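You operate a simulated robot arm through the tools that you are given. There is no shell and no other tool. Be economical: measure what you need, move in short steps, check, and stop when the job is done.

The job below is to be done with a simulated two-armed robot. You get a single attempt, and the scene is never put back.

JOB
On the lamp table, fold the shop cloth in half.

It is judged by the outcome, as a careful person would: the job done as asked, and still so three seconds after it is handed in. It fails if anything else is knocked over, pushed out of place, dropped, spilled or broken. Flat cloth is picked up by pressing the open fingertips on it (5 to 10 N) and closing them slowly along it; thin cloth reads only 2 to 8 mm in the jaws.

ROBOT AND FRAMES
Two 7-joint arms with two-finger parallel grippers on one trunk, on a base that drives. Base frame: it is fixed to the floor where the robot stands at the start and does not move with it; the origin is under the middle of the robot, x ahead of it, y to its left, z up. Lengths are in mm, angles in degrees, forces in N, time in s.
The left shoulder is at the start at [70, 163, 1095], the right one opposite. Places, roughly: lamp table [500, -400, 800]. Payload 3.43 kg a hand.
Tool frame (each hand has its own): the origin (TCP) lies between the finger pads and is the grasp point; the fingertips stand 34 mm ahead of it; z points along the fingers, y is the line along which they close. The gripper opens to 128 mm. The fingers are 24 mm wide and 12 mm thick; the gripper's body (48 by 130 mm) begins 96 mm behind the TCP.
Orientation is told as [roll, pitch, yaw] about the base's x, y, z axes, in that order, counted from this pose: with the fingers straight down and closing along the base's y, the tool's x points along the base's -x, its y along +y and its z along -z.

CONTROLS
- The arms move only by the tool nudge_tool. It takes "left_steps", "right_steps" or both (then of equal length, played together; a hand with none holds still); each is a list of rows, each an object (a shift or turn left out is 0, a gripper value left out holds the last) with "xyz": the shift along the tool's x, y, z in units of 400 mm (1.0 is 400 mm), a list of three; "turn": the turn, a rotation vector about the tool's x, y, z in units of 45 degrees (1.0 is 45 degrees), a list of three; "fingers": the opening, from 0 (shut) to 1 (fully open). In form: [{"xyz": [x, y, z], "turn": [wx, wy, wz], "fingers": fingers}, ...]. A call has 1 to 12 rows; each row is the pose to reach, as a shift and turn from the pose commanded when the call began, along the tool's axes at that moment. A call with a number of a shift or a turn outside -1 to 1 is refused whole. Rows are played at 5 a second. More than 50 mm and 8.6 degrees between two rows, or a gripper value outside its range, and nothing of the call is played. Where a pose cannot be reached the arm comes as near as it can. A force on the tool above 40 N (or 10 N above the force at the start of the call, whichever is more), or a blocked arm, ends the call early, and 0.2 s more pass. The fingers move at their own pace (about 153 mm/s each) and stop on an object; they squeeze with about 28 N. The grip force told is the motor's: it shows also when the fingers shut on nothing. Time passes only in rows, and 0.2 s behind the last, so rows that repeat a pose let the fingers close. It gives the time, the measured TCP pose, the force on the tool (base axes), the opening and the grip force at its end, in the units of the frame above (readings bear some noise), and new pictures: "views" is both (left out), scene, wrist or none (wrist: the cameras of the hands that moved).
- Cameras (640 x 400 px; columns grow to the right, rows downward): "scene" is now at [131.6, 2.4, 1305.1]; the picture's right is [0.01, -1.00, 0.00], its down [-0.73, -0.01, -0.68] and it looks along [0.68, 0.01, -0.73] (base axes); focal length 261 px, centre (320, 200). "left" rides on the left gripper at [76, 11, -160] in its tool frame; the picture's right is [-0.15, 0.99, 0.00], its down [-0.88, -0.13, -0.46] and it looks along [-0.45, -0.07, 0.89] (tool axes); focal length 234 px, centre (320, 200). "right" rides on the right gripper at [76, -11, -160] in its tool frame; the picture's right is [0.15, 0.99, 0.00], its down [-0.88, 0.13, -0.46] and it looks along [-0.45, 0.07, 0.89] (tool axes); focal length 234 px, centre (320, 200). There is no depth. A picture from a camera that has moved, and an enlarged one, comes with that camera's place and axes in the base frame and with its lens.
- move_column(by): slides the trunk up (or, below 0, down) by that many mm; the arms and the scene camera ride with it, the base frame stays. It gives what a move gives, with no picture.
- steer(legs): drives the robot by 1 to 6 legs, each [ahead, left, turn to the left] in mm, mm and degrees, along the robot's own axes; the way and the turn of a leg run together, so that a leg with both is an arc; at most 1500 mm and 180 degrees a leg. The arms and the cameras ride along, it lands a little off, and it stops where it bumps. It gives what a move gives, and a new picture of the scene camera.
- turn_head(pan, tilt): turns the head with the scene camera to pan (to the left, within 86 degrees either way) and tilt (down, from -29 to 69), counted from straight ahead of the robot. It gives what a move gives, and a new picture of the scene camera.
- inspect(camera, box): a new picture of the part [left, top, right, bottom] of that camera's present view, enlarged. The clock stands still meanwhile.
- job_done(): hands the job in; it is judged then, once.

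Work in short steps. Places have to be worked out from the pictures, the camera data and where the tool is seen: move nearer, look again, correct. Check each grasp and each placing, and mend what went wrong. You have 120 turns and 260 pictures in all, those below and enlarged ones among them. Open the grippers and draw the arms clear of the work before you hand the job in, unless the task says otherwise; then end with one line.

The tools are called after ">>>" as name(argument=value, ...) on one line, values as JSON. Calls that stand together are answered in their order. nudge_tool: Moves the arms, as the interface text tells. Its arguments: {"type":"object","properties":{"left_steps":{"type":"array","items":{"type":"object","properties":{"xyz":{"type":"array","items":{"type":"number"}},"turn":{"type":"array","items":{"type":"number"}},"fingers":{"type":"number"}}}},"right_steps":{"type":"array","items":{"type":"object","properties":{"xyz":{"type":"array","items":{"type":"number"}},"turn":{"type":"array","items":{"type":"number"}},"fingers":{"type":"number"}}}},"views":{"type":"string","enum":["both","scene","wrist","none"]}},"required":[]} The other tools are called the same way: move_column (by) slides the trunk up or down; steer (legs) drives the base; turn_head (pan, tilt) turns the head that bears the scene camera; inspect (camera, box) takes an enlarged picture of a part of a camera's view; job_done () hands the job in.

At the start:

```text
clock: 0.0
left_position: [689.9, 225.8, 1013.7]
left_ee_rot: [0.0, 0.0, -0.1]
left_ft_force: [0.0, 0.2, 1.0]
left_opening: 127.9
left_gripper_force: 0.1
right_position: [639.5, -335.4, 966.4]
right_ee_rot: [0.0, 0.0, 0.1]
right_ft_force: [0.1, 0.1, -0.9]
right_opening: 128.2
right_gripper_force: 0.0
trunk travel left (down, up): [-575.0, 365.0]
robot x, y, heading: [-0.8, 0.8, 0.2]
head pan, tilt: [0.5, 46.9]
```

scene: 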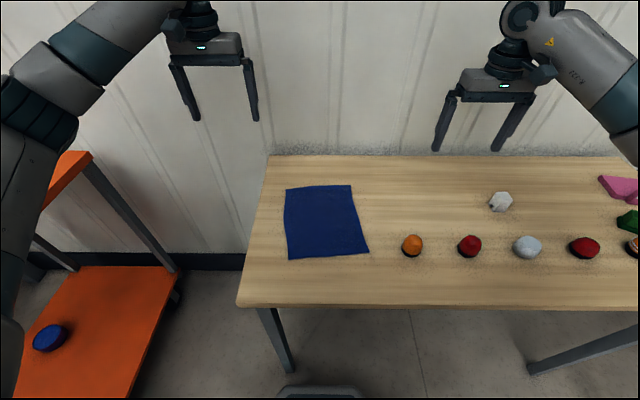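
right: 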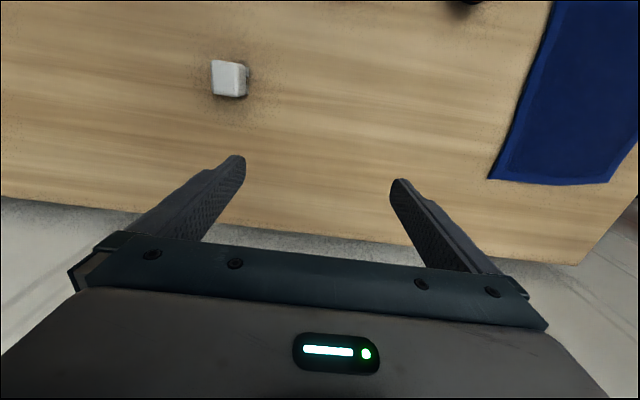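
left: 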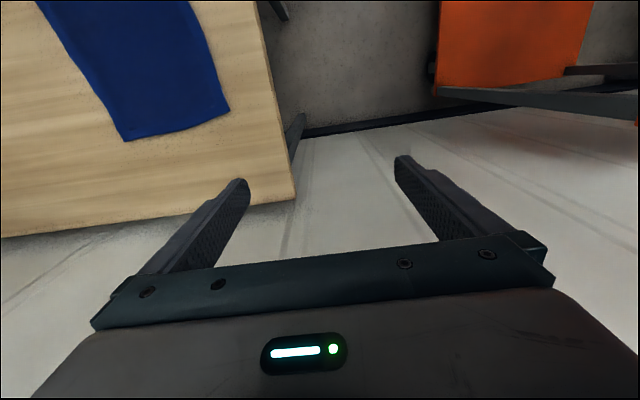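

The blue cloth is at about far corners (697,114) and (712,-85), near corners (454,82) and (476,-113), on a surface at z≈750. I plan to pinch both far corners with the fingers closing along x and carry them to the near edge, so first I turn each hand 45° outward and zoom in on the cloth.

>>> nudge_tool(left_steps=[{"turn": [0, 0, 0.167]}, {"turn": [0, 0, 0.333]}, {"turn": [0, 0, 0.5]}, {"turn": [0, 0, 0.667]}, {"turn": [0, 0, 0.833]}, {"turn": [0, 0, 1.0]}], right_steps=[{"turn": [0, 0, -0.167]}, {"turn": [0, 0, -0.333]}, {"turn": [0, 0, -0.5]}, {"turn": [0, 0, -0.667]}, {"turn": [0, 0, -0.833]}, {"turn": [0, 0, -1.0]}], views="none")

>>> inspect(camera="scene", box=[260, 165, 420, 265])

```text
clock: 1.4
left_position: [690.9, 226.1, 1014.6]
left_ee_rot: [0.0, 0.0, -45.1]
left_ft_force: [0.2, 0.2, 0.0]
left_opening: 128.1
left_gripper_force: 0.1
right_position: [639.1, -333.8, 968.0]
right_ee_rot: [0.0, -0.1, 33.7]
right_ft_force: [-0.3, -0.3, -0.8]
right_opening: 128.2
right_gripper_force: 0.1
right hand out of reach, approached as far as the arm can: row 5, 6
trunk travel left (down, up): [-575.0, 365.0]
robot x, y, heading: [0.5, 1.5, -0.1]
head pan, tilt: [0.5, 46.9]
```

```text
4.00 times, centred on (340, 215) of scene
camera zoom: at [131.6, 2.4, 1305.1], right [0.01, -1.0, 0.0], down [-0.73, -0.01, -0.68], along [0.68, 0.01, -0.73], focal length 1045 px, centre (240, 140)
```

zoom: 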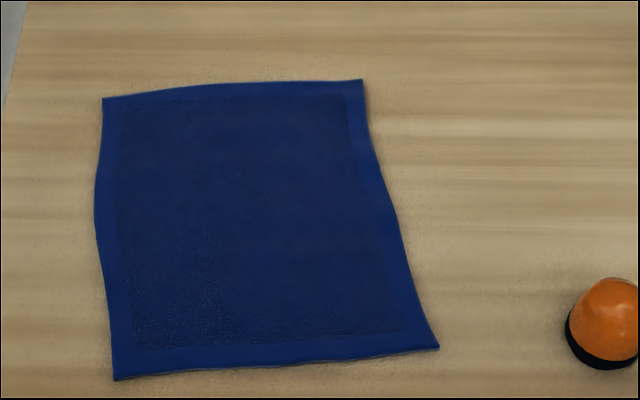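

The right wrist stops at yaw 34, so I turn it the other way, toward -90, and keep turning the left one to -90.

>>> nudge_tool(left_steps=[{"turn": [0, 0, 0.167]}, {"turn": [0, 0, 0.333]}, {"turn": [0, 0, 0.5]}, {"turn": [0, 0, 0.667]}, {"turn": [0, 0, 0.833]}, {"turn": [0, 0, 1.0]}], right_steps=[{"turn": [0, 0, 0.167]}, {"turn": [0, 0, 0.333]}, {"turn": [0, 0, 0.5]}, {"turn": [0, 0, 0.667]}, {"turn": [0, 0, 0.833]}, {"turn": [0, 0, 1.0]}], views="none")

>>> nudge_tool(right_steps=[{"turn": [0, 0, 0.167]}, {"turn": [0, 0, 0.333]}, {"turn": [0, 0, 0.5]}, {"turn": [0, 0, 0.667]}, {"turn": [0, 0, 0.833]}, {"turn": [0, 0, 1.0]}], views="none")

```text
clock: 2.8
left_position: [690.9, 224.7, 1013.8]
left_ee_rot: [0.0, 0.0, -90.1]
left_ft_force: [-0.2, -0.5, 0.1]
left_opening: 127.9
left_gripper_force: 0.1
right_position: [639.5, -335.7, 967.5]
right_ee_rot: [0.1, 0.0, -11.4]
right_ft_force: [0.5, -0.6, -0.2]
right_opening: 128.1
right_gripper_force: 0.1
trunk travel left (down, up): [-575.0, 365.0]
robot x, y, heading: [-1.0, -0.9, -0.0]
head pan, tilt: [0.5, 46.9]
```

```text
clock: 4.2
left_position: [691.8, 225.9, 1014.0]
left_ee_rot: [0.0, 0.0, -90.0]
left_ft_force: [0.8, -0.2, 0.5]
left_opening: 127.8
left_gripper_force: 0.0
right_position: [640.6, -334.0, 968.7]
right_ee_rot: [0.1, 0.0, -56.4]
right_ft_force: [0.9, 0.3, 0.1]
right_opening: 128.1
right_gripper_force: 0.1
trunk travel left (down, up): [-575.0, 365.0]
robot x, y, heading: [2.0, 2.1, 0.1]
head pan, tilt: [0.5, 46.9]
```

Left is at -90 and the right works that way too. I finish the right turn to about -86, which is perpendicular to the cloth's far edge.

>>> nudge_tool(left_steps=[{"turn": [0, 0, -0.04]}, {"turn": [0, 0, -0.08]}, {"turn": [0, 0, -0.08]}, {"turn": [0, 0, -0.08]}], right_steps=[{"turn": [0, 0, 0.167]}, {"turn": [0, 0, 0.333]}, {"turn": [0, 0, 0.5]}, {"turn": [0, 0, 0.667]}], views="both")

```text
clock: 5.2
left_position: [690.6, 226.2, 1012.8]
left_ee_rot: [0.0, 0.0, -86.5]
left_ft_force: [-0.6, -0.1, -1.7]
left_opening: 128.2
left_gripper_force: 0.1
right_position: [640.2, -333.8, 968.8]
right_ee_rot: [0.0, 0.0, -86.4]
right_ft_force: [0.9, 0.7, -0.1]
right_opening: 127.9
right_gripper_force: 0.0
trunk travel left (down, up): [-575.0, 365.0]
robot x, y, heading: [1.8, 1.2, -0.1]
head pan, tilt: [0.5, 46.9]
camera scene: at [131.6, 2.4, 1305.1], right [0.01, -1.0, 0.0], down [-0.73, -0.01, -0.68], along [0.68, 0.01, -0.73], focal length 261 px, centre (320, 200)
camera right: at [624.2, -260.1, 1129.4], right [0.98, 0.21, 0.0], down [0.19, -0.87, 0.46], along [0.09, -0.45, -0.89], focal length 234 px, centre (320, 200)
camera left: at [698.5, 301.0, 1173.1], right [1.0, -0.08, 0.0], down [-0.07, -0.89, 0.46], along [-0.04, -0.45, -0.89], focal length 234 px, centre (320, 200)
```

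scene: 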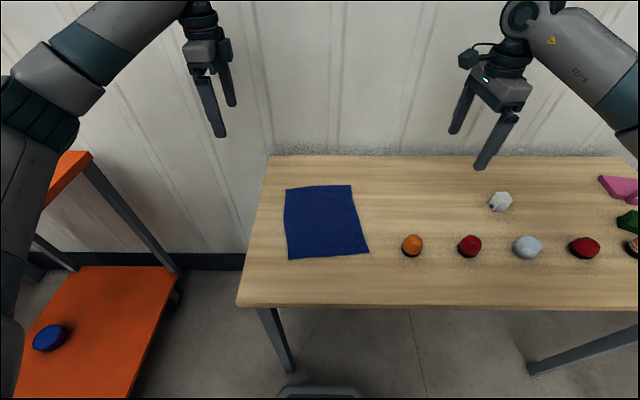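
right: 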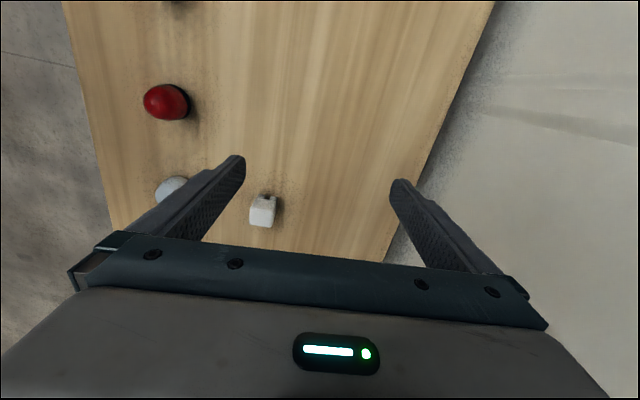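
left: 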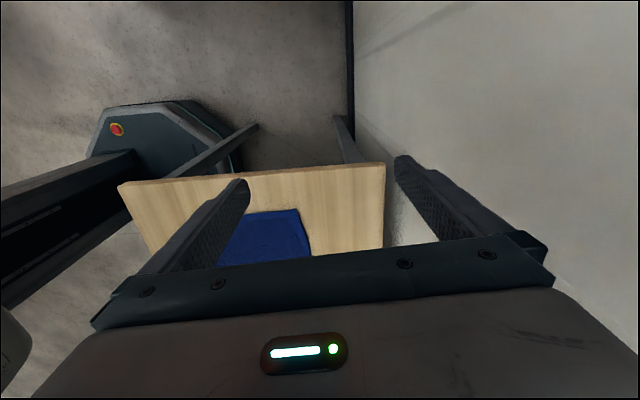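

Comparing the left wrist view with the scene view puts the table top at z≈805, so the cloth is nearer and smaller: corners about (640,103), (654,-76), (442,-102), (422,74). I bring the left hand above the far-left corner and the right hand partway in, with the fingers narrowed.

>>> nudge_tool(left_steps=[{"xyz": [-0.066, -0.044, 0.056], "fingers": 0.25}, {"xyz": [-0.132, -0.088, 0.113]}, {"xyz": [-0.198, -0.131, 0.17]}, {"xyz": [-0.264, -0.175, 0.226]}, {"xyz": [-0.33, -0.219, 0.2825]}, {"xyz": [-0.33, -0.219, 0.2825]}], right_steps=[{"xyz": [0.092, -0.001, 0.0345], "fingers": 0.25}, {"xyz": [0.184, -0.002, 0.069]}, {"xyz": [0.277, -0.004, 0.1035]}, {"xyz": [0.369, -0.005, 0.138]}, {"xyz": [0.461, -0.006, 0.1725]}, {"xyz": [0.461, -0.006, 0.1725]}], views="both")

```text
clock: 6.6
left_position: [611.1, 89.4, 901.6]
left_ee_rot: [-0.1, 0.1, -86.3]
left_ft_force: [-0.3, -1.1, 0.2]
left_opening: 31.9
left_gripper_force: 0.1
right_position: [625.7, -149.5, 898.9]
right_ee_rot: [0.0, 0.0, -86.4]
right_ft_force: [0.1, 0.0, 0.0]
right_opening: 31.9
right_gripper_force: 0.0
trunk travel left (down, up): [-575.0, 365.0]
robot x, y, heading: [1.1, 0.0, 0.0]
head pan, tilt: [0.5, 46.9]
camera scene: at [131.1, 2.0, 1305.2], right [0.01, -1.0, 0.0], down [-0.73, -0.01, -0.68], along [0.68, 0.01, -0.73], focal length 261 px, centre (320, 200)
camera right: at [609.8, -74.3, 1059.8], right [0.98, 0.21, 0.0], down [0.19, -0.87, 0.46], along [0.1, -0.45, -0.89], focal length 234 px, centre (320, 200)
camera left: at [619.0, 165.5, 1060.8], right [1.0, -0.08, 0.0], down [-0.07, -0.89, 0.46], along [-0.04, -0.45, -0.89], focal length 234 px, centre (320, 200)
```

scene: 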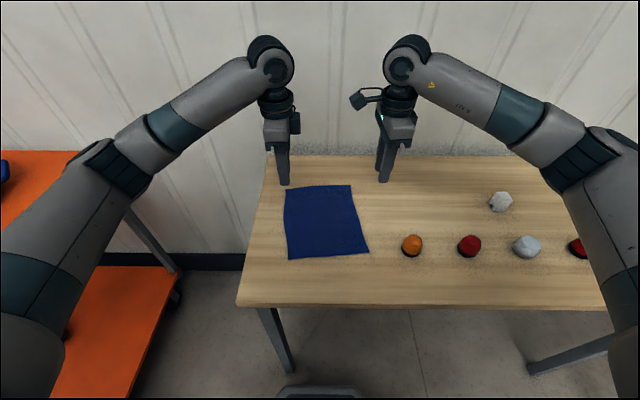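
right: 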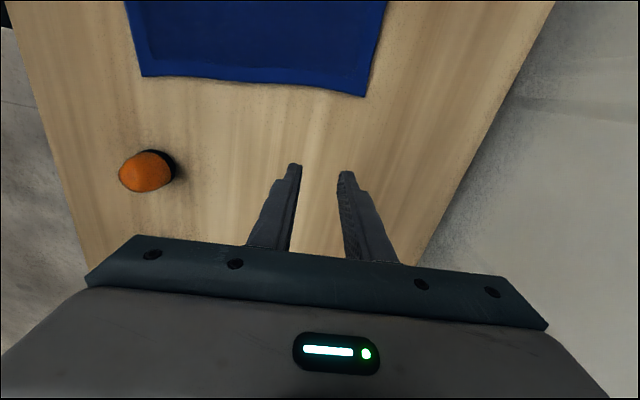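
left: 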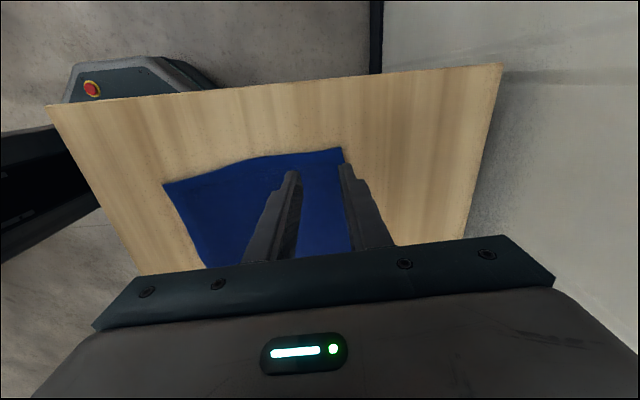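

The left view confirms the geometry, but the right hand's camera arm sticks out about 100 mm inward and would crowd the left hand. I swing the right hand back round to a positive yaw, where the limit should now be wider.

>>> nudge_tool(right_steps=[{"turn": [0, 0, -0.18]}, {"turn": [0, 0, -0.36]}, {"turn": [0, 0, -0.54]}, {"turn": [0, 0, -0.72]}, {"turn": [0, 0, -0.9]}, {"turn": [0, 0, -1.0]}], views="none")

>>> nudge_tool(right_steps=[{"turn": [0, 0, -0.18]}, {"turn": [0, 0, -0.36]}, {"turn": [0, 0, -0.54]}, {"turn": [0, 0, -0.72]}, {"turn": [0, 0, -0.9]}, {"turn": [0, 0, -1.0]}], views="none")

>>> nudge_tool(right_steps=[{"turn": [0, 0, -0.18]}, {"turn": [0, 0, -0.36]}, {"turn": [0, 0, -0.54]}, {"turn": [0, 0, -0.72]}, {"turn": [0, 0, -0.9]}, {"turn": [0, 0, -1.0]}], views="none")

>>> nudge_tool(right_steps=[{"turn": [0, 0, -0.18]}, {"turn": [0, 0, -0.36]}, {"turn": [0, 0, -0.54]}, {"turn": [0, 0, -0.72]}, {"turn": [0, 0, -0.9]}], views="none")

```text
clock: 8.0
left_position: [612.4, 90.8, 901.1]
left_ee_rot: [0.0, 0.0, -86.3]
left_ft_force: [0.1, 0.6, -0.1]
left_opening: 32.1
left_gripper_force: 0.0
right_position: [625.1, -152.4, 899.8]
right_ee_rot: [0.0, 0.0, -41.2]
right_ft_force: [0.0, 0.1, -0.1]
right_opening: 31.6
right_gripper_force: 0.1
trunk travel left (down, up): [-575.0, 365.0]
robot x, y, heading: [-1.4, 0.5, -0.0]
head pan, tilt: [0.5, 46.9]
```

```text
clock: 9.4
left_position: [612.5, 90.0, 901.5]
left_ee_rot: [0.0, 0.0, -86.4]
left_ft_force: [0.3, 0.4, 0.0]
left_opening: 32.2
left_gripper_force: 0.0
right_position: [624.5, -149.4, 898.7]
right_ee_rot: [0.0, 0.0, 3.9]
right_ft_force: [0.4, -0.6, -0.7]
right_opening: 32.3
right_gripper_force: 0.1
trunk travel left (down, up): [-575.0, 365.0]
robot x, y, heading: [-1.2, 2.8, 0.0]
head pan, tilt: [0.5, 46.9]
```

```text
clock: 10.8
left_position: [612.0, 89.5, 901.7]
left_ee_rot: [0.1, 0.0, -86.5]
left_ft_force: [-0.4, 1.0, 0.4]
left_opening: 32.2
left_gripper_force: 0.0
right_position: [624.1, -150.3, 899.0]
right_ee_rot: [0.0, 0.0, 48.9]
right_ft_force: [-0.1, -0.9, -0.8]
right_opening: 32.1
right_gripper_force: 0.0
trunk travel left (down, up): [-575.0, 365.0]
robot x, y, heading: [1.9, -2.2, -0.0]
head pan, tilt: [0.5, 46.9]
```

```text
clock: 12.0
left_position: [610.1, 92.3, 901.6]
left_ee_rot: [0.1, -0.1, -86.4]
left_ft_force: [-0.2, -0.1, -0.1]
left_opening: 31.9
left_gripper_force: 0.1
right_position: [547.4, -152.9, 874.3]
right_ee_rot: [-6.2, 1.1, 70.6]
right_ft_force: [0.0, 0.6, 0.8]
right_opening: 32.0
right_gripper_force: 0.1
right hand out of reach, approached as far as the arm can: row 2, 3, 4, 5
trunk travel left (down, up): [-575.0, 365.0]
robot x, y, heading: [-1.6, 2.7, 0.1]
head pan, tilt: [0.5, 46.9]
```

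The limit is near yaw 55 here, and the arm sagged off its pose there. I turn it back to about 55.

>>> nudge_tool(right_steps=[{"turn": [0, 0, 0.18]}, {"turn": [0, 0, 0.36]}, {"turn": [0, 0, 0.54]}, {"turn": [0, 0, 0.7]}, {"turn": [0, 0, 0.75]}], views="none")

```text
clock: 13.2
left_position: [611.2, 90.4, 901.1]
left_ee_rot: [0.0, 0.1, -86.4]
left_ft_force: [0.0, 1.0, -0.6]
left_opening: 32.2
left_gripper_force: 0.1
right_position: [551.9, -152.1, 874.5]
right_ee_rot: [-5.7, -2.5, 36.9]
right_ft_force: [-0.1, -0.3, 0.4]
right_opening: 32.0
right_gripper_force: 0.1
trunk travel left (down, up): [-575.0, 365.0]
robot x, y, heading: [2.3, -1.5, -0.3]
head pan, tilt: [0.5, 46.9]
```

The right hand is now at (552,-152,874), yaw 37, slightly tilted. I level it, set the yaw to about 47 and move toward (630,-110,900).

>>> nudge_tool(right_steps=[{"xyz": [-0.07, -0.011, -0.06], "turn": [-0.06, 0.03, -0.11]}, {"xyz": [-0.15, -0.022, -0.0625], "turn": [-0.127, 0.056, -0.22]}, {"xyz": [-0.219, -0.033, -0.0625], "turn": [-0.127, 0.056, -0.22]}, {"xyz": [-0.219, -0.033, -0.0625], "turn": [-0.127, 0.056, -0.22]}], views="both")

```text
clock: 14.2
left_position: [611.9, 90.6, 900.7]
left_ee_rot: [0.0, 0.0, -86.4]
left_ft_force: [-0.2, -0.2, -0.3]
left_opening: 31.7
left_gripper_force: 0.2
right_position: [626.3, -107.7, 902.5]
right_ee_rot: [0.0, 0.6, 46.6]
right_ft_force: [-0.2, 0.4, -0.8]
right_opening: 32.1
right_gripper_force: 0.1
trunk travel left (down, up): [-575.0, 365.0]
robot x, y, heading: [2.5, -1.7, 0.1]
head pan, tilt: [0.5, 46.9]
camera scene: at [131.4, 1.8, 1305.2], right [0.01, -1.0, 0.0], down [-0.73, -0.01, -0.68], along [0.68, 0.01, -0.73], focal length 261 px, centre (320, 200)
camera right: at [583.9, -170.5, 1064.0], right [-0.82, 0.57, 0.0], down [0.51, 0.73, 0.45], along [0.26, 0.37, -0.89], focal length 234 px, centre (320, 200)
```

scene: 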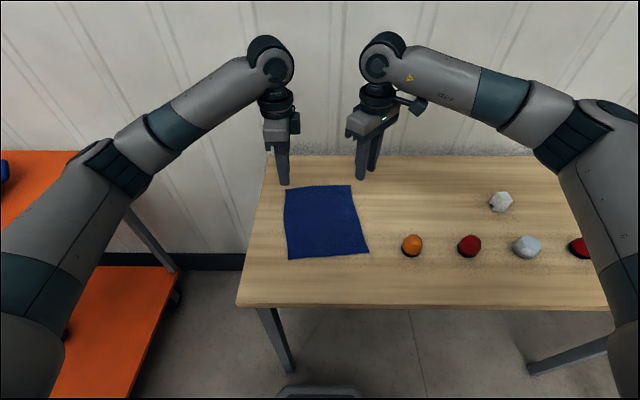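
right: 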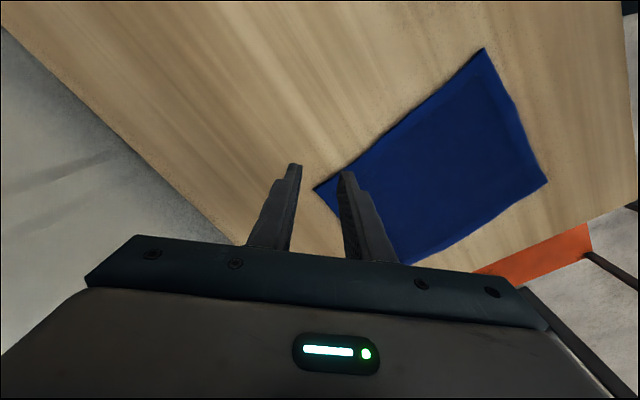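

The right view puts the far-right corner at about (654,-78), and the left view puts the far-left at about (636,99), both with the table at z≈805. I move over the grasp points, about 30 mm in from the corners, with the left hand just above the cloth.

>>> nudge_tool(left_steps=[{"xyz": [-0.015, -0.015, 0.05]}, {"xyz": [-0.015, -0.015, 0.1]}, {"xyz": [-0.015, -0.015, 0.135]}, {"xyz": [-0.015, -0.015, 0.135]}], right_steps=[{"xyz": [-0.05, 0.045, 0.0]}, {"xyz": [-0.107, 0.094, 0.0]}, {"xyz": [-0.107, 0.094, 0.07]}, {"xyz": [-0.107, 0.094, 0.135]}], views="both")

```text
clock: 15.2
left_position: [607.0, 83.6, 847.5]
left_ee_rot: [-0.1, 0.0, -86.4]
left_ft_force: [1.3, -0.3, 0.5]
left_opening: 32.0
left_gripper_force: 0.1
right_position: [628.1, -52.0, 847.3]
right_ee_rot: [-0.2, 0.5, 46.9]
right_ft_force: [0.1, 1.0, -0.6]
right_opening: 31.9
right_gripper_force: 0.0
trunk travel left (down, up): [-575.0, 365.0]
robot x, y, heading: [-1.9, 2.5, -0.0]
head pan, tilt: [0.5, 46.9]
camera scene: at [131.7, 2.7, 1305.2], right [0.01, -1.0, 0.0], down [-0.73, -0.01, -0.68], along [0.68, 0.01, -0.73], focal length 261 px, centre (320, 200)
camera right: at [585.6, -114.4, 1007.6], right [-0.82, 0.57, 0.0], down [0.51, 0.73, 0.45], along [0.26, 0.37, -0.89], focal length 234 px, centre (320, 200)
camera left: at [614.5, 157.8, 1007.6], right [1.0, -0.08, 0.0], down [-0.07, -0.89, 0.46], along [-0.04, -0.45, -0.89], focal length 234 px, centre (320, 200)
```

scene: 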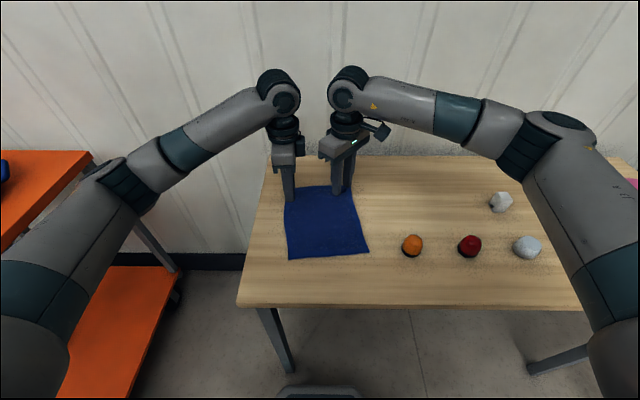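
right: 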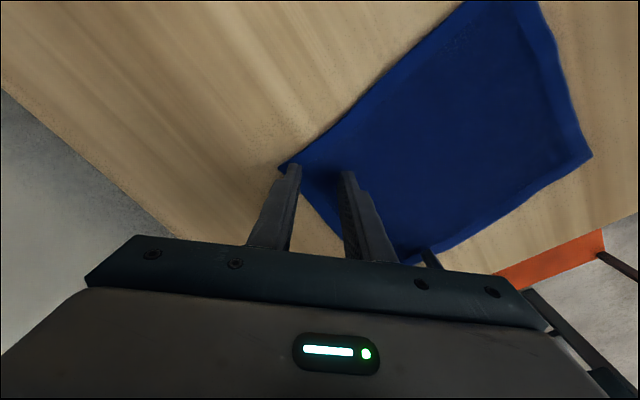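
left: 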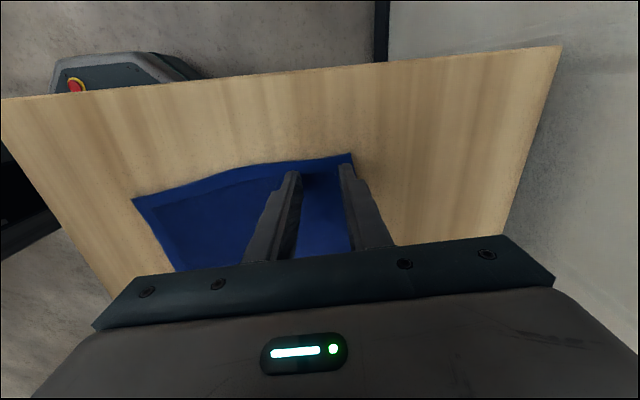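

Both hands hover about 8 mm above the cloth near the corners. I shift the right one 5 mm further in and lower both in small steps.

>>> nudge_tool(left_steps=[{"xyz": [0, 0, 0.006]}, {"xyz": [0, 0, 0.011]}, {"xyz": [0, 0, 0.016]}, {"xyz": [0, 0, 0.018]}], right_steps=[{"xyz": [0, 0.012, 0.006]}, {"xyz": [0, 0.012, 0.011]}, {"xyz": [0, 0.012, 0.016]}, {"xyz": [0, 0.012, 0.018]}], views="none")

```text
clock: 16.2
left_position: [606.6, 81.3, 840.8]
left_ee_rot: [0.0, 0.0, -86.4]
left_ft_force: [0.3, 0.2, 1.3]
left_opening: 31.9
left_gripper_force: 0.0
right_position: [625.5, -48.8, 842.4]
right_ee_rot: [-0.1, 0.5, 46.7]
right_ft_force: [0.6, 0.3, 0.2]
right_opening: 31.8
right_gripper_force: 0.1
trunk travel left (down, up): [-575.0, 365.0]
robot x, y, heading: [4.4, 0.3, -0.2]
head pan, tilt: [0.5, 46.9]
```

No contact yet, so I keep lowering in small steps.

>>> nudge_tool(left_steps=[{"xyz": [0, 0, 0.004]}, {"xyz": [0, 0, 0.007]}, {"xyz": [0, 0, 0.007]}], right_steps=[{"xyz": [0, 0, 0.004]}, {"xyz": [0, 0, 0.007]}, {"xyz": [0, 0, 0.007]}], views="none")

>>> nudge_tool(left_steps=[{"xyz": [0, 0, 0.004]}, {"xyz": [0, 0, 0.004]}], right_steps=[{"xyz": [0, 0, 0.004]}, {"xyz": [0, 0, 0.004]}], views="none")

```text
clock: 17.0
left_position: [607.0, 82.7, 838.4]
left_ee_rot: [0.0, 0.0, -86.4]
left_ft_force: [-0.3, 0.6, 1.1]
left_opening: 31.7
left_gripper_force: 0.1
right_position: [623.9, -49.7, 838.2]
right_ee_rot: [-0.1, 0.5, 46.7]
right_ft_force: [0.7, 0.5, 2.1]
right_opening: 32.0
right_gripper_force: 0.1
trunk travel left (down, up): [-575.0, 365.0]
robot x, y, heading: [1.2, -1.0, 0.0]
head pan, tilt: [0.5, 46.9]
```

```text
clock: 17.6
left_position: [606.4, 81.7, 837.4]
left_ee_rot: [0.0, 0.0, -86.4]
left_ft_force: [0.4, 1.3, 5.2]
left_opening: 31.9
left_gripper_force: 0.0
right_position: [623.2, -49.3, 838.0]
right_ee_rot: [-0.2, 0.4, 46.8]
right_ft_force: [1.5, -1.9, 4.3]
right_opening: 32.0
right_gripper_force: 0.1
trunk travel left (down, up): [-575.0, 365.0]
robot x, y, heading: [-1.9, 1.2, 0.1]
head pan, tilt: [0.5, 46.9]
```

Both hands are in contact at about 5 N. I press about 1 mm more and close the fingers slowly.

>>> nudge_tool(left_steps=[{"xyz": [0, 0, 0.0025], "fingers": 0.25}, {"xyz": [0, 0, 0.0025], "fingers": 0.22}, {"xyz": [0, 0, 0.0025], "fingers": 0.19}, {"xyz": [0, 0, 0.0025], "fingers": 0.16}, {"xyz": [0, 0, 0.0025], "fingers": 0.13}, {"xyz": [0, 0, 0.0025], "fingers": 0.1}, {"xyz": [0, 0, 0.0025], "fingers": 0.07}, {"xyz": [0, 0, 0.0025], "fingers": 0.04}, {"xyz": [0, 0, 0.0025], "fingers": 0.0}, {"xyz": [0, 0, 0.0025], "fingers": 0.0}, {"xyz": [0, 0, 0.0025], "fingers": 0.0}], right_steps=[{"xyz": [0, 0, 0.0035], "fingers": 0.25}, {"xyz": [0, 0, 0.0035], "fingers": 0.22}, {"xyz": [0, 0, 0.0035], "fingers": 0.19}, {"xyz": [0, 0, 0.0035], "fingers": 0.16}, {"xyz": [0, 0, 0.0035], "fingers": 0.13}, {"xyz": [0, 0, 0.0035], "fingers": 0.1}, {"xyz": [0, 0, 0.0035], "fingers": 0.07}, {"xyz": [0, 0, 0.0035], "fingers": 0.04}, {"xyz": [0, 0, 0.0035], "fingers": 0.0}, {"xyz": [0, 0, 0.0035], "fingers": 0.0}, {"xyz": [0, 0, 0.0035], "fingers": 0.0}], views="both")

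```text
clock: 20.0
left_position: [605.3, 82.3, 836.7]
left_ee_rot: [0.1, 0.0, -86.5]
left_ft_force: [2.1, -4.4, 16.0]
left_opening: 4.3
left_gripper_force: 28.0
right_position: [622.7, -48.9, 837.3]
right_ee_rot: [-0.2, 0.4, 46.8]
right_ft_force: [-0.8, 4.8, 7.2]
right_opening: 4.1
right_gripper_force: 28.2
trunk travel left (down, up): [-575.0, 365.0]
robot x, y, heading: [1.4, 1.3, -0.1]
head pan, tilt: [0.5, 46.9]
camera scene: at [129.1, 2.3, 1305.5], right [0.01, -1.0, 0.0], down [-0.73, -0.01, -0.68], along [0.68, 0.01, -0.73], focal length 261 px, centre (320, 200)
camera right: at [580.4, -111.4, 998.7], right [-0.82, 0.57, 0.0], down [0.51, 0.73, 0.45], along [0.26, 0.37, -0.89], focal length 234 px, centre (320, 200)
camera left: at [611.8, 157.0, 996.7], right [1.0, -0.08, 0.0], down [-0.08, -0.89, 0.46], along [-0.04, -0.45, -0.89], focal length 234 px, centre (320, 200)
```

scene: 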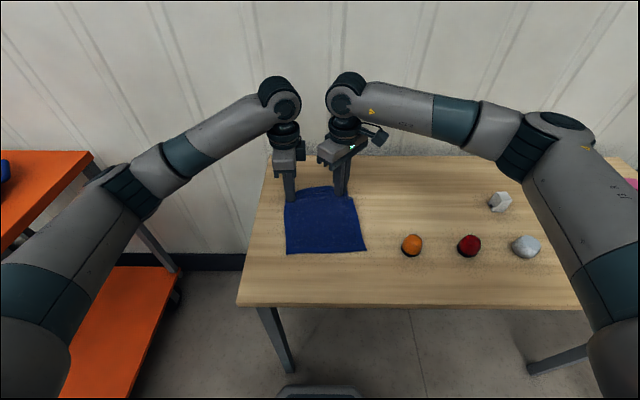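
right: 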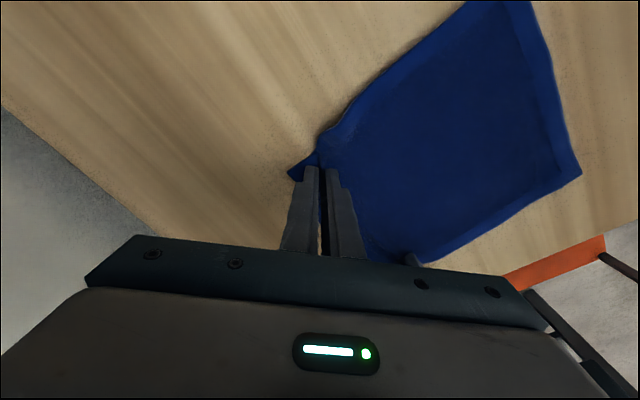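
left: 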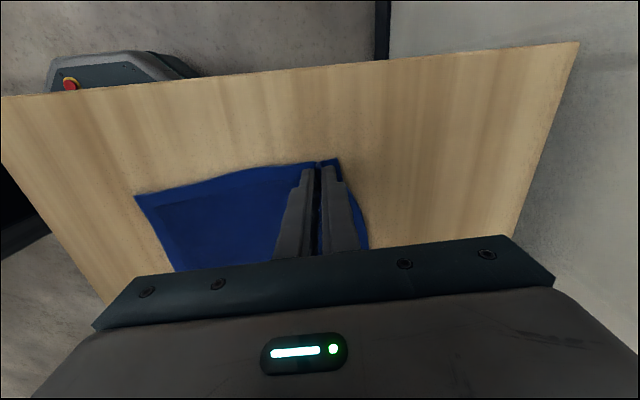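

Both corners are pinched (about 4 mm), but each pinch leaves a flap of about 16 mm that would end up folded back. I'd rather grip the very edge, so I lift slightly, release and look.

>>> nudge_tool(left_steps=[{"xyz": [0, 0, -0.006]}, {"xyz": [0, 0, -0.008], "fingers": 0.08}, {"xyz": [0, 0, -0.01], "fingers": 0.16}, {"xyz": [0, 0, -0.02], "fingers": 0.22}, {"xyz": [0, 0, -0.05], "fingers": 0.22}], right_steps=[{"xyz": [0, 0, -0.006]}, {"xyz": [0, 0, -0.008], "fingers": 0.08}, {"xyz": [0, 0, -0.01], "fingers": 0.16}, {"xyz": [0, 0, -0.02], "fingers": 0.22}, {"xyz": [0, 0, -0.05], "fingers": 0.22}], views="both")

>>> inspect(camera="scene", box=[260, 165, 420, 265])

```text
clock: 21.2
left_position: [606.5, 83.0, 853.7]
left_ee_rot: [0.0, 0.0, -86.4]
left_ft_force: [-0.4, -0.1, 0.8]
left_opening: 28.1
left_gripper_force: 0.1
right_position: [626.8, -46.5, 856.1]
right_ee_rot: [-0.2, 0.5, 46.7]
right_ft_force: [-0.3, 0.2, 0.0]
right_opening: 28.0
right_gripper_force: 0.1
trunk travel left (down, up): [-575.0, 365.0]
robot x, y, heading: [-1.4, 4.5, -0.2]
head pan, tilt: [0.5, 46.9]
camera scene: at [131.1, 2.5, 1305.1], right [0.01, -1.0, 0.0], down [-0.73, -0.01, -0.68], along [0.68, 0.01, -0.73], focal length 261 px, centre (320, 200)
camera right: at [583.7, -109.6, 1017.3], right [-0.82, 0.57, 0.0], down [0.51, 0.73, 0.45], along [0.26, 0.37, -0.89], focal length 234 px, centre (320, 200)
camera left: at [614.0, 157.4, 1013.5], right [1.0, -0.08, 0.0], down [-0.07, -0.89, 0.46], along [-0.04, -0.45, -0.89], focal length 234 px, centre (320, 200)
```

scene: 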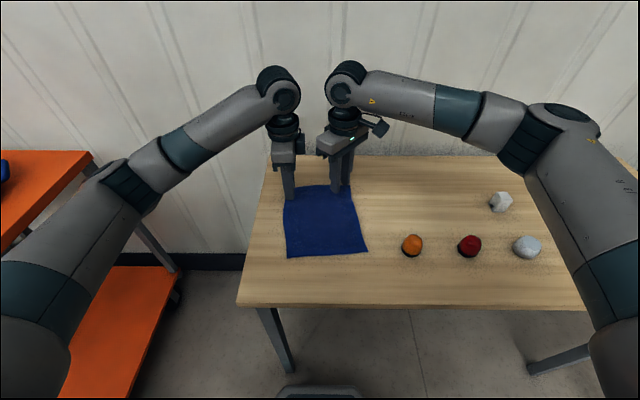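
right: 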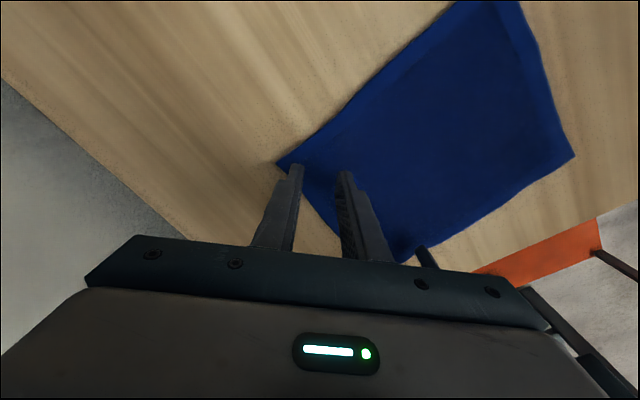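
left: 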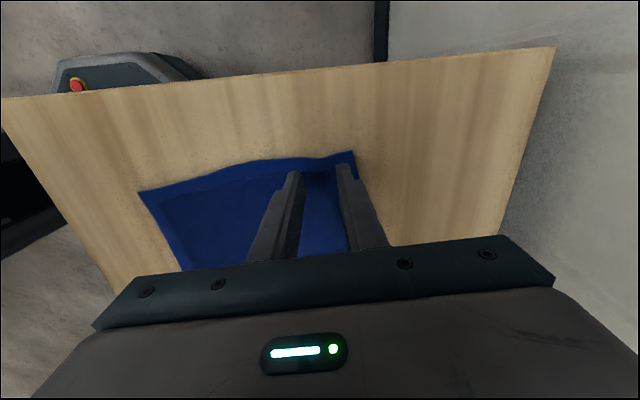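

```text
4.00 times, centred on (340, 215) of scene
camera zoom: at [131.1, 2.5, 1305.1], right [0.01, -1.0, 0.0], down [-0.73, -0.01, -0.68], along [0.68, 0.01, -0.73], focal length 1045 px, centre (240, 140)
```

zoom: 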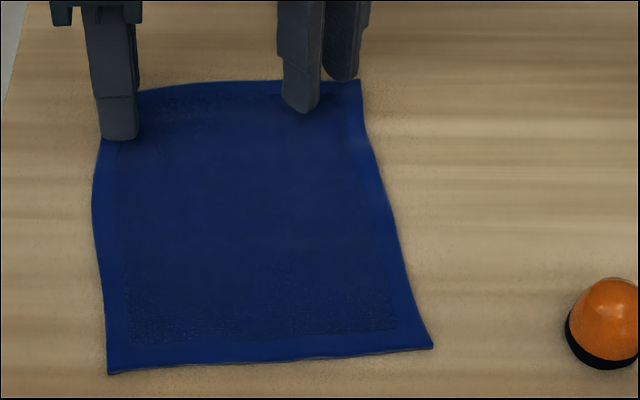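

The cloth sprang back flat, with corners at about (638,99) and (654,-78). I shift both hands outward so the outer fingers land just past the edge, then lower them to contact.

>>> nudge_tool(left_steps=[{"xyz": [0, 0.026, 0]}, {"xyz": [0, 0.051, 0]}, {"xyz": [0, 0.051, 0.02]}, {"xyz": [0, 0.051, 0.04]}, {"xyz": [0, 0.051, 0.045]}, {"xyz": [0, 0.051, 0.047]}], right_steps=[{"xyz": [0, -0.036, 0]}, {"xyz": [0.003, -0.072, 0]}, {"xyz": [0.003, -0.072, 0.02]}, {"xyz": [0.003, -0.072, 0.04]}, {"xyz": [0.003, -0.072, 0.046]}, {"xyz": [0.003, -0.072, 0.049]}], views="wrist")

>>> inspect(camera="scene", box=[260, 155, 380, 230])

```text
clock: 22.6
left_position: [626.0, 83.8, 837.1]
left_ee_rot: [0.1, 0.1, -86.3]
left_ft_force: [2.3, 0.4, 5.8]
left_opening: 27.4
left_gripper_force: 0.1
right_position: [645.4, -68.2, 837.5]
right_ee_rot: [-0.2, 0.4, 46.7]
right_ft_force: [1.7, 1.8, 7.6]
right_opening: 28.0
right_gripper_force: 0.1
trunk travel left (down, up): [-575.0, 365.0]
robot x, y, heading: [4.7, -0.7, 0.3]
head pan, tilt: [0.5, 46.9]
camera right: at [603.3, -130.7, 998.5], right [-0.82, 0.57, 0.0], down [0.51, 0.73, 0.45], along [0.26, 0.37, -0.89], focal length 234 px, centre (320, 200)
camera left: at [632.9, 159.5, 997.1], right [1.0, -0.08, 0.0], down [-0.08, -0.89, 0.46], along [-0.04, -0.45, -0.89], focal length 234 px, centre (320, 200)
```

right: 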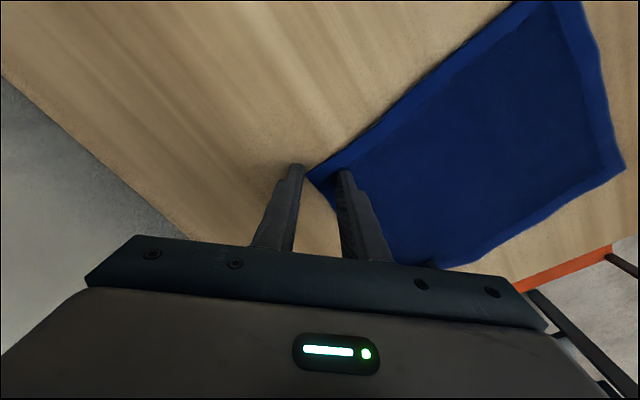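
left: 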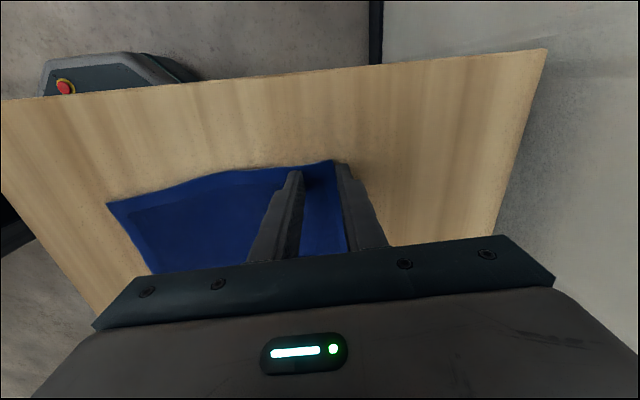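

```text
5.33 times, centred on (320, 192) of scene
camera zoom: at [130.6, 2.5, 1305.5], right [0.01, -1.0, 0.0], down [-0.73, -0.01, -0.68], along [0.68, 0.01, -0.73], focal length 1394 px, centre (320, 240)
```

zoom: 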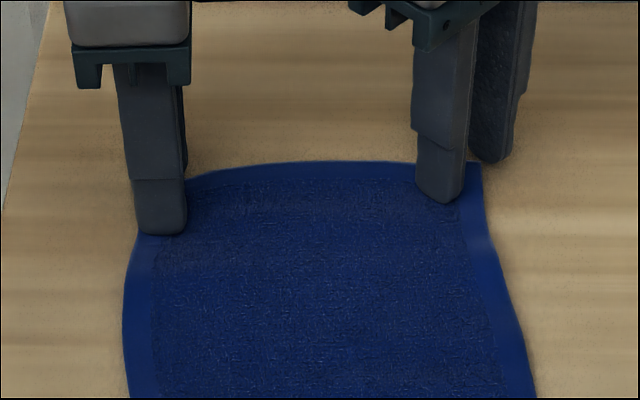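

The outer fingers stand just past the edge and the inner ones are on the cloth, at 6 to 8 N. I close slowly.

>>> nudge_tool(left_steps=[{"fingers": 0.2}, {"fingers": 0.175}, {"fingers": 0.15}, {"fingers": 0.125}, {"fingers": 0.1}, {"fingers": 0.075}, {"fingers": 0.05}, {"fingers": 0.025}, {"fingers": 0.0}, {"fingers": 0.0}, {"fingers": 0.0}], right_steps=[{"fingers": 0.2}, {"fingers": 0.175}, {"fingers": 0.15}, {"fingers": 0.125}, {"fingers": 0.1}, {"fingers": 0.075}, {"fingers": 0.05}, {"fingers": 0.025}, {"fingers": 0.0}, {"fingers": 0.0}, {"fingers": 0.0}], views="wrist")

>>> inspect(camera="scene", box=[260, 155, 380, 230])

```text
clock: 25.0
left_position: [623.8, 83.9, 837.7]
left_ee_rot: [0.2, 0.1, -86.4]
left_ft_force: [-0.5, -6.5, 8.7]
left_opening: 4.1
left_gripper_force: 28.2
right_position: [645.7, -68.1, 837.0]
right_ee_rot: [-0.3, 0.4, 46.7]
right_ft_force: [-2.9, 7.3, 7.4]
right_opening: 3.8
right_gripper_force: 27.7
trunk travel left (down, up): [-575.0, 365.0]
robot x, y, heading: [0.6, 1.5, -0.0]
head pan, tilt: [0.5, 46.9]
camera right: at [602.3, -130.5, 998.4], right [-0.82, 0.57, 0.0], down [0.51, 0.73, 0.45], along [0.26, 0.37, -0.89], focal length 234 px, centre (320, 200)
camera left: at [632.0, 159.4, 996.9], right [1.0, -0.08, 0.0], down [-0.08, -0.89, 0.46], along [-0.04, -0.45, -0.89], focal length 234 px, centre (320, 200)
```

right: 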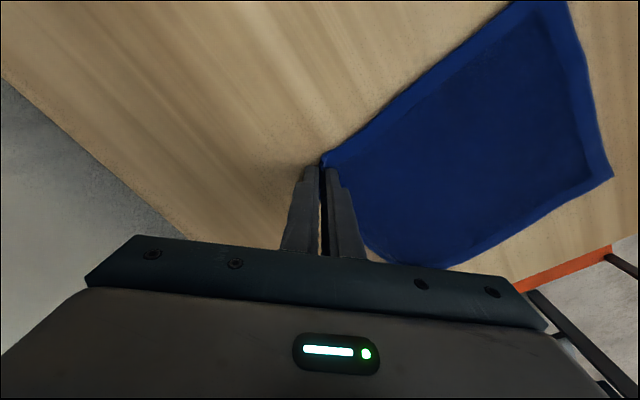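
left: 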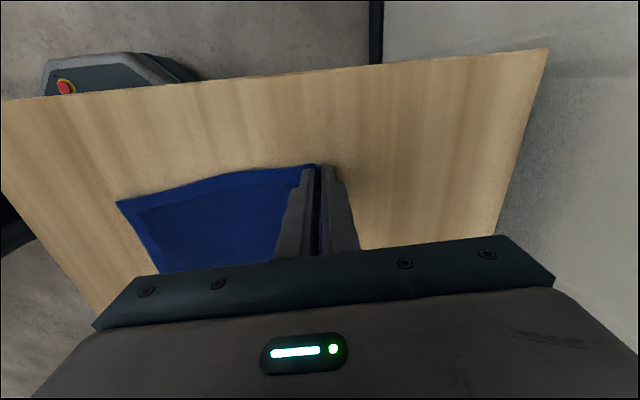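

```text
5.33 times, centred on (320, 192) of scene
camera zoom: at [129.5, 2.6, 1305.4], right [0.01, -1.0, 0.0], down [-0.73, -0.01, -0.68], along [0.68, 0.01, -0.73], focal length 1394 px, centre (320, 240)
```

zoom: 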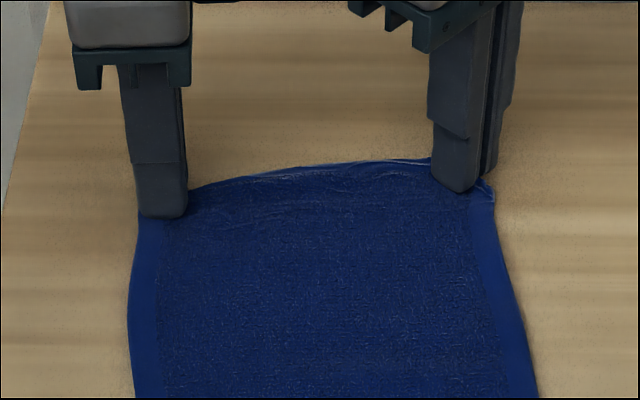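

Both edges are cleanly held (about 4 mm, no flap). I lift in an arc toward the near edge and check halfway.

>>> nudge_tool(left_steps=[{"xyz": [0, -0.012, -0.06]}, {"xyz": [-0.0016, -0.031, -0.11]}, {"xyz": [-0.003, -0.07, -0.155]}, {"xyz": [-0.006, -0.116, -0.19]}, {"xyz": [-0.009, -0.175, -0.205]}, {"xyz": [-0.012, -0.2325, -0.21]}, {"xyz": [-0.012, -0.2325, -0.21]}], right_steps=[{"xyz": [0.01, 0.008, -0.06]}, {"xyz": [0.025, 0.021, -0.11]}, {"xyz": [0.057, 0.048, -0.155]}, {"xyz": [0.094, 0.079, -0.19]}, {"xyz": [0.14, 0.118, -0.205]}, {"xyz": [0.186, 0.157, -0.21]}, {"xyz": [0.186, 0.157, -0.21]}], views="both")

```text
clock: 26.6
left_position: [534.7, 74.1, 923.0]
left_ee_rot: [-0.1, 0.0, -86.4]
left_ft_force: [0.3, -6.4, -0.6]
left_opening: 3.8
left_gripper_force: 28.1
right_position: [553.0, -81.1, 919.1]
right_ee_rot: [-0.1, 0.5, 46.7]
right_ft_force: [-1.0, 7.4, 0.5]
right_opening: 3.9
right_gripper_force: 28.4
trunk travel left (down, up): [-575.0, 365.0]
robot x, y, heading: [3.1, -0.8, -0.3]
head pan, tilt: [0.5, 46.9]
camera scene: at [132.3, 2.7, 1305.0], right [0.01, -1.0, 0.0], down [-0.73, -0.01, -0.68], along [0.68, 0.01, -0.73], focal length 261 px, centre (320, 200)
camera right: at [509.1, -143.1, 1081.1], right [-0.82, 0.57, 0.0], down [0.51, 0.73, 0.45], along [0.26, 0.37, -0.89], focal length 234 px, centre (320, 200)
camera left: at [542.1, 148.9, 1082.5], right [1.0, -0.08, 0.0], down [-0.07, -0.89, 0.46], along [-0.04, -0.45, -0.89], focal length 234 px, centre (320, 200)
```

scene: 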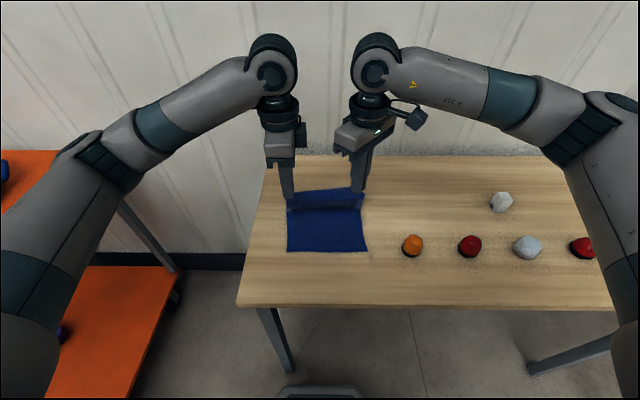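
right: 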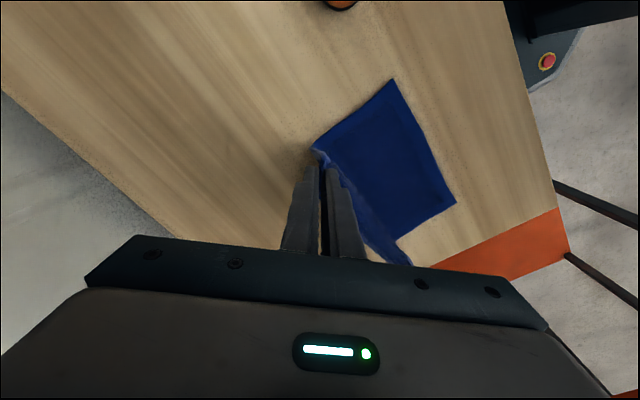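
left: 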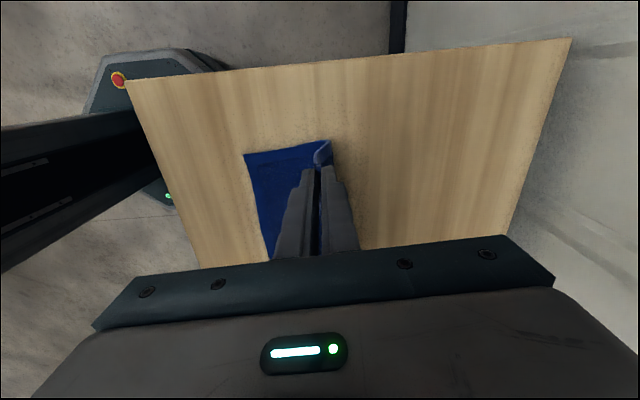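

The cloth stands evenly between the hands. I carry on down over the near edge, tilting both hands 20° so the fingers point away and the held strip will lie toward the near edge.

>>> nudge_tool(left_steps=[{"xyz": [-0.003, -0.054, 0.005], "turn": [-0.089, -0.006, 0]}, {"xyz": [-0.0055, -0.108, 0.02], "turn": [-0.177, -0.011, 0]}, {"xyz": [-0.008, -0.162, 0.05], "turn": [-0.266, -0.017, 0]}, {"xyz": [-0.0105, -0.211, 0.09], "turn": [-0.354, -0.022, 0]}, {"xyz": [-0.0125, -0.248, 0.135], "turn": [-0.443, -0.028, 0]}, {"xyz": [-0.0135, -0.27, 0.165], "turn": [-0.443, -0.028, 0]}, {"xyz": [-0.0135, -0.27, 0.165], "turn": [-0.443, -0.028, 0]}], right_steps=[{"xyz": [0.042, 0.039, 0.005], "turn": [0.065, -0.061, 0]}, {"xyz": [0.084, 0.077, 0.02], "turn": [0.129, -0.122, 0]}, {"xyz": [0.126, 0.116, 0.05], "turn": [0.194, -0.183, 0]}, {"xyz": [0.164, 0.151, 0.09], "turn": [0.258, -0.244, 0]}, {"xyz": [0.193, 0.178, 0.135], "turn": [0.323, -0.305, 0]}, {"xyz": [0.21, 0.1935, 0.165], "turn": [0.323, -0.305, 0]}, {"xyz": [0.21, 0.1935, 0.165], "turn": [0.323, -0.305, 0]}], views="both")

>>> inspect(camera="scene", box=[250, 175, 410, 275])

```text
clock: 28.2
left_position: [425.3, 62.0, 853.5]
left_ee_rot: [19.8, -1.2, -86.6]
left_ft_force: [0.2, -0.5, 0.9]
left_opening: 4.0
left_gripper_force: 27.9
right_position: [435.2, -87.8, 855.7]
right_ee_rot: [-14.9, -13.1, 48.5]
right_ft_force: [0.5, 0.2, 0.4]
right_opening: 3.9
right_gripper_force: 28.8
trunk travel left (down, up): [-575.0, 365.0]
robot x, y, heading: [1.3, 2.7, -0.0]
head pan, tilt: [0.5, 46.9]
camera scene: at [131.4, 2.4, 1305.2], right [0.01, -1.0, 0.0], down [-0.73, -0.01, -0.68], along [0.68, 0.01, -0.73], focal length 261 px, centre (320, 200)
camera right: at [340.9, -149.9, 992.2], right [-0.77, 0.57, -0.28], down [0.32, 0.73, 0.6], along [0.55, 0.37, -0.75], focal length 234 px, centre (320, 200)
camera left: at [378.7, 136.3, 1006.3], right [0.94, -0.08, 0.34], down [-0.23, -0.89, 0.4], along [0.27, -0.45, -0.85], focal length 234 px, centre (320, 200)
```

scene: 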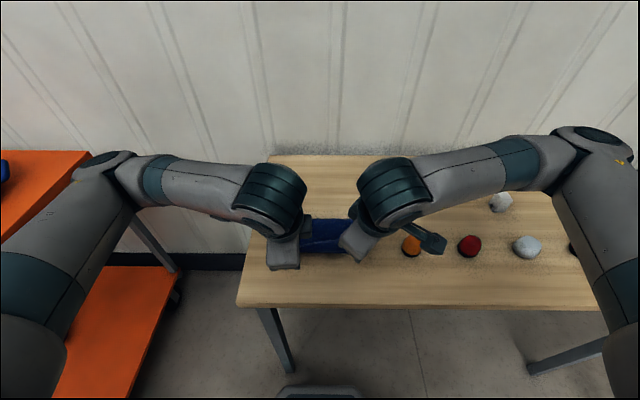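
right: 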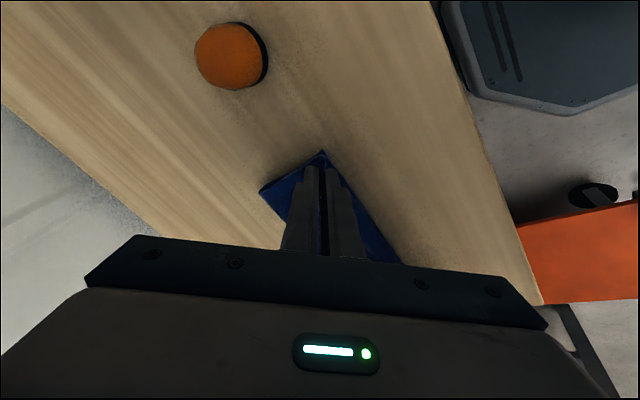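
left: 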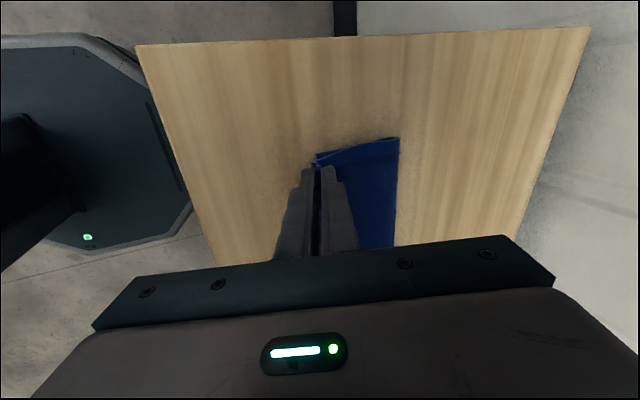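

```text
4.00 times, centred on (330, 225) of scene
camera zoom: at [131.4, 2.4, 1305.2], right [0.01, -1.0, 0.0], down [-0.73, -0.01, -0.68], along [0.68, 0.01, -0.73], focal length 1045 px, centre (280, 100)
```

zoom: 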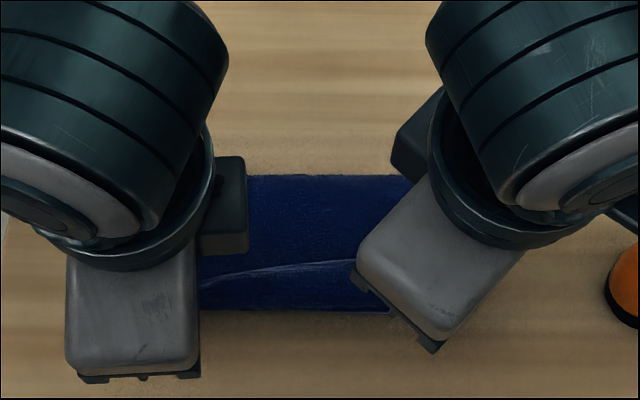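

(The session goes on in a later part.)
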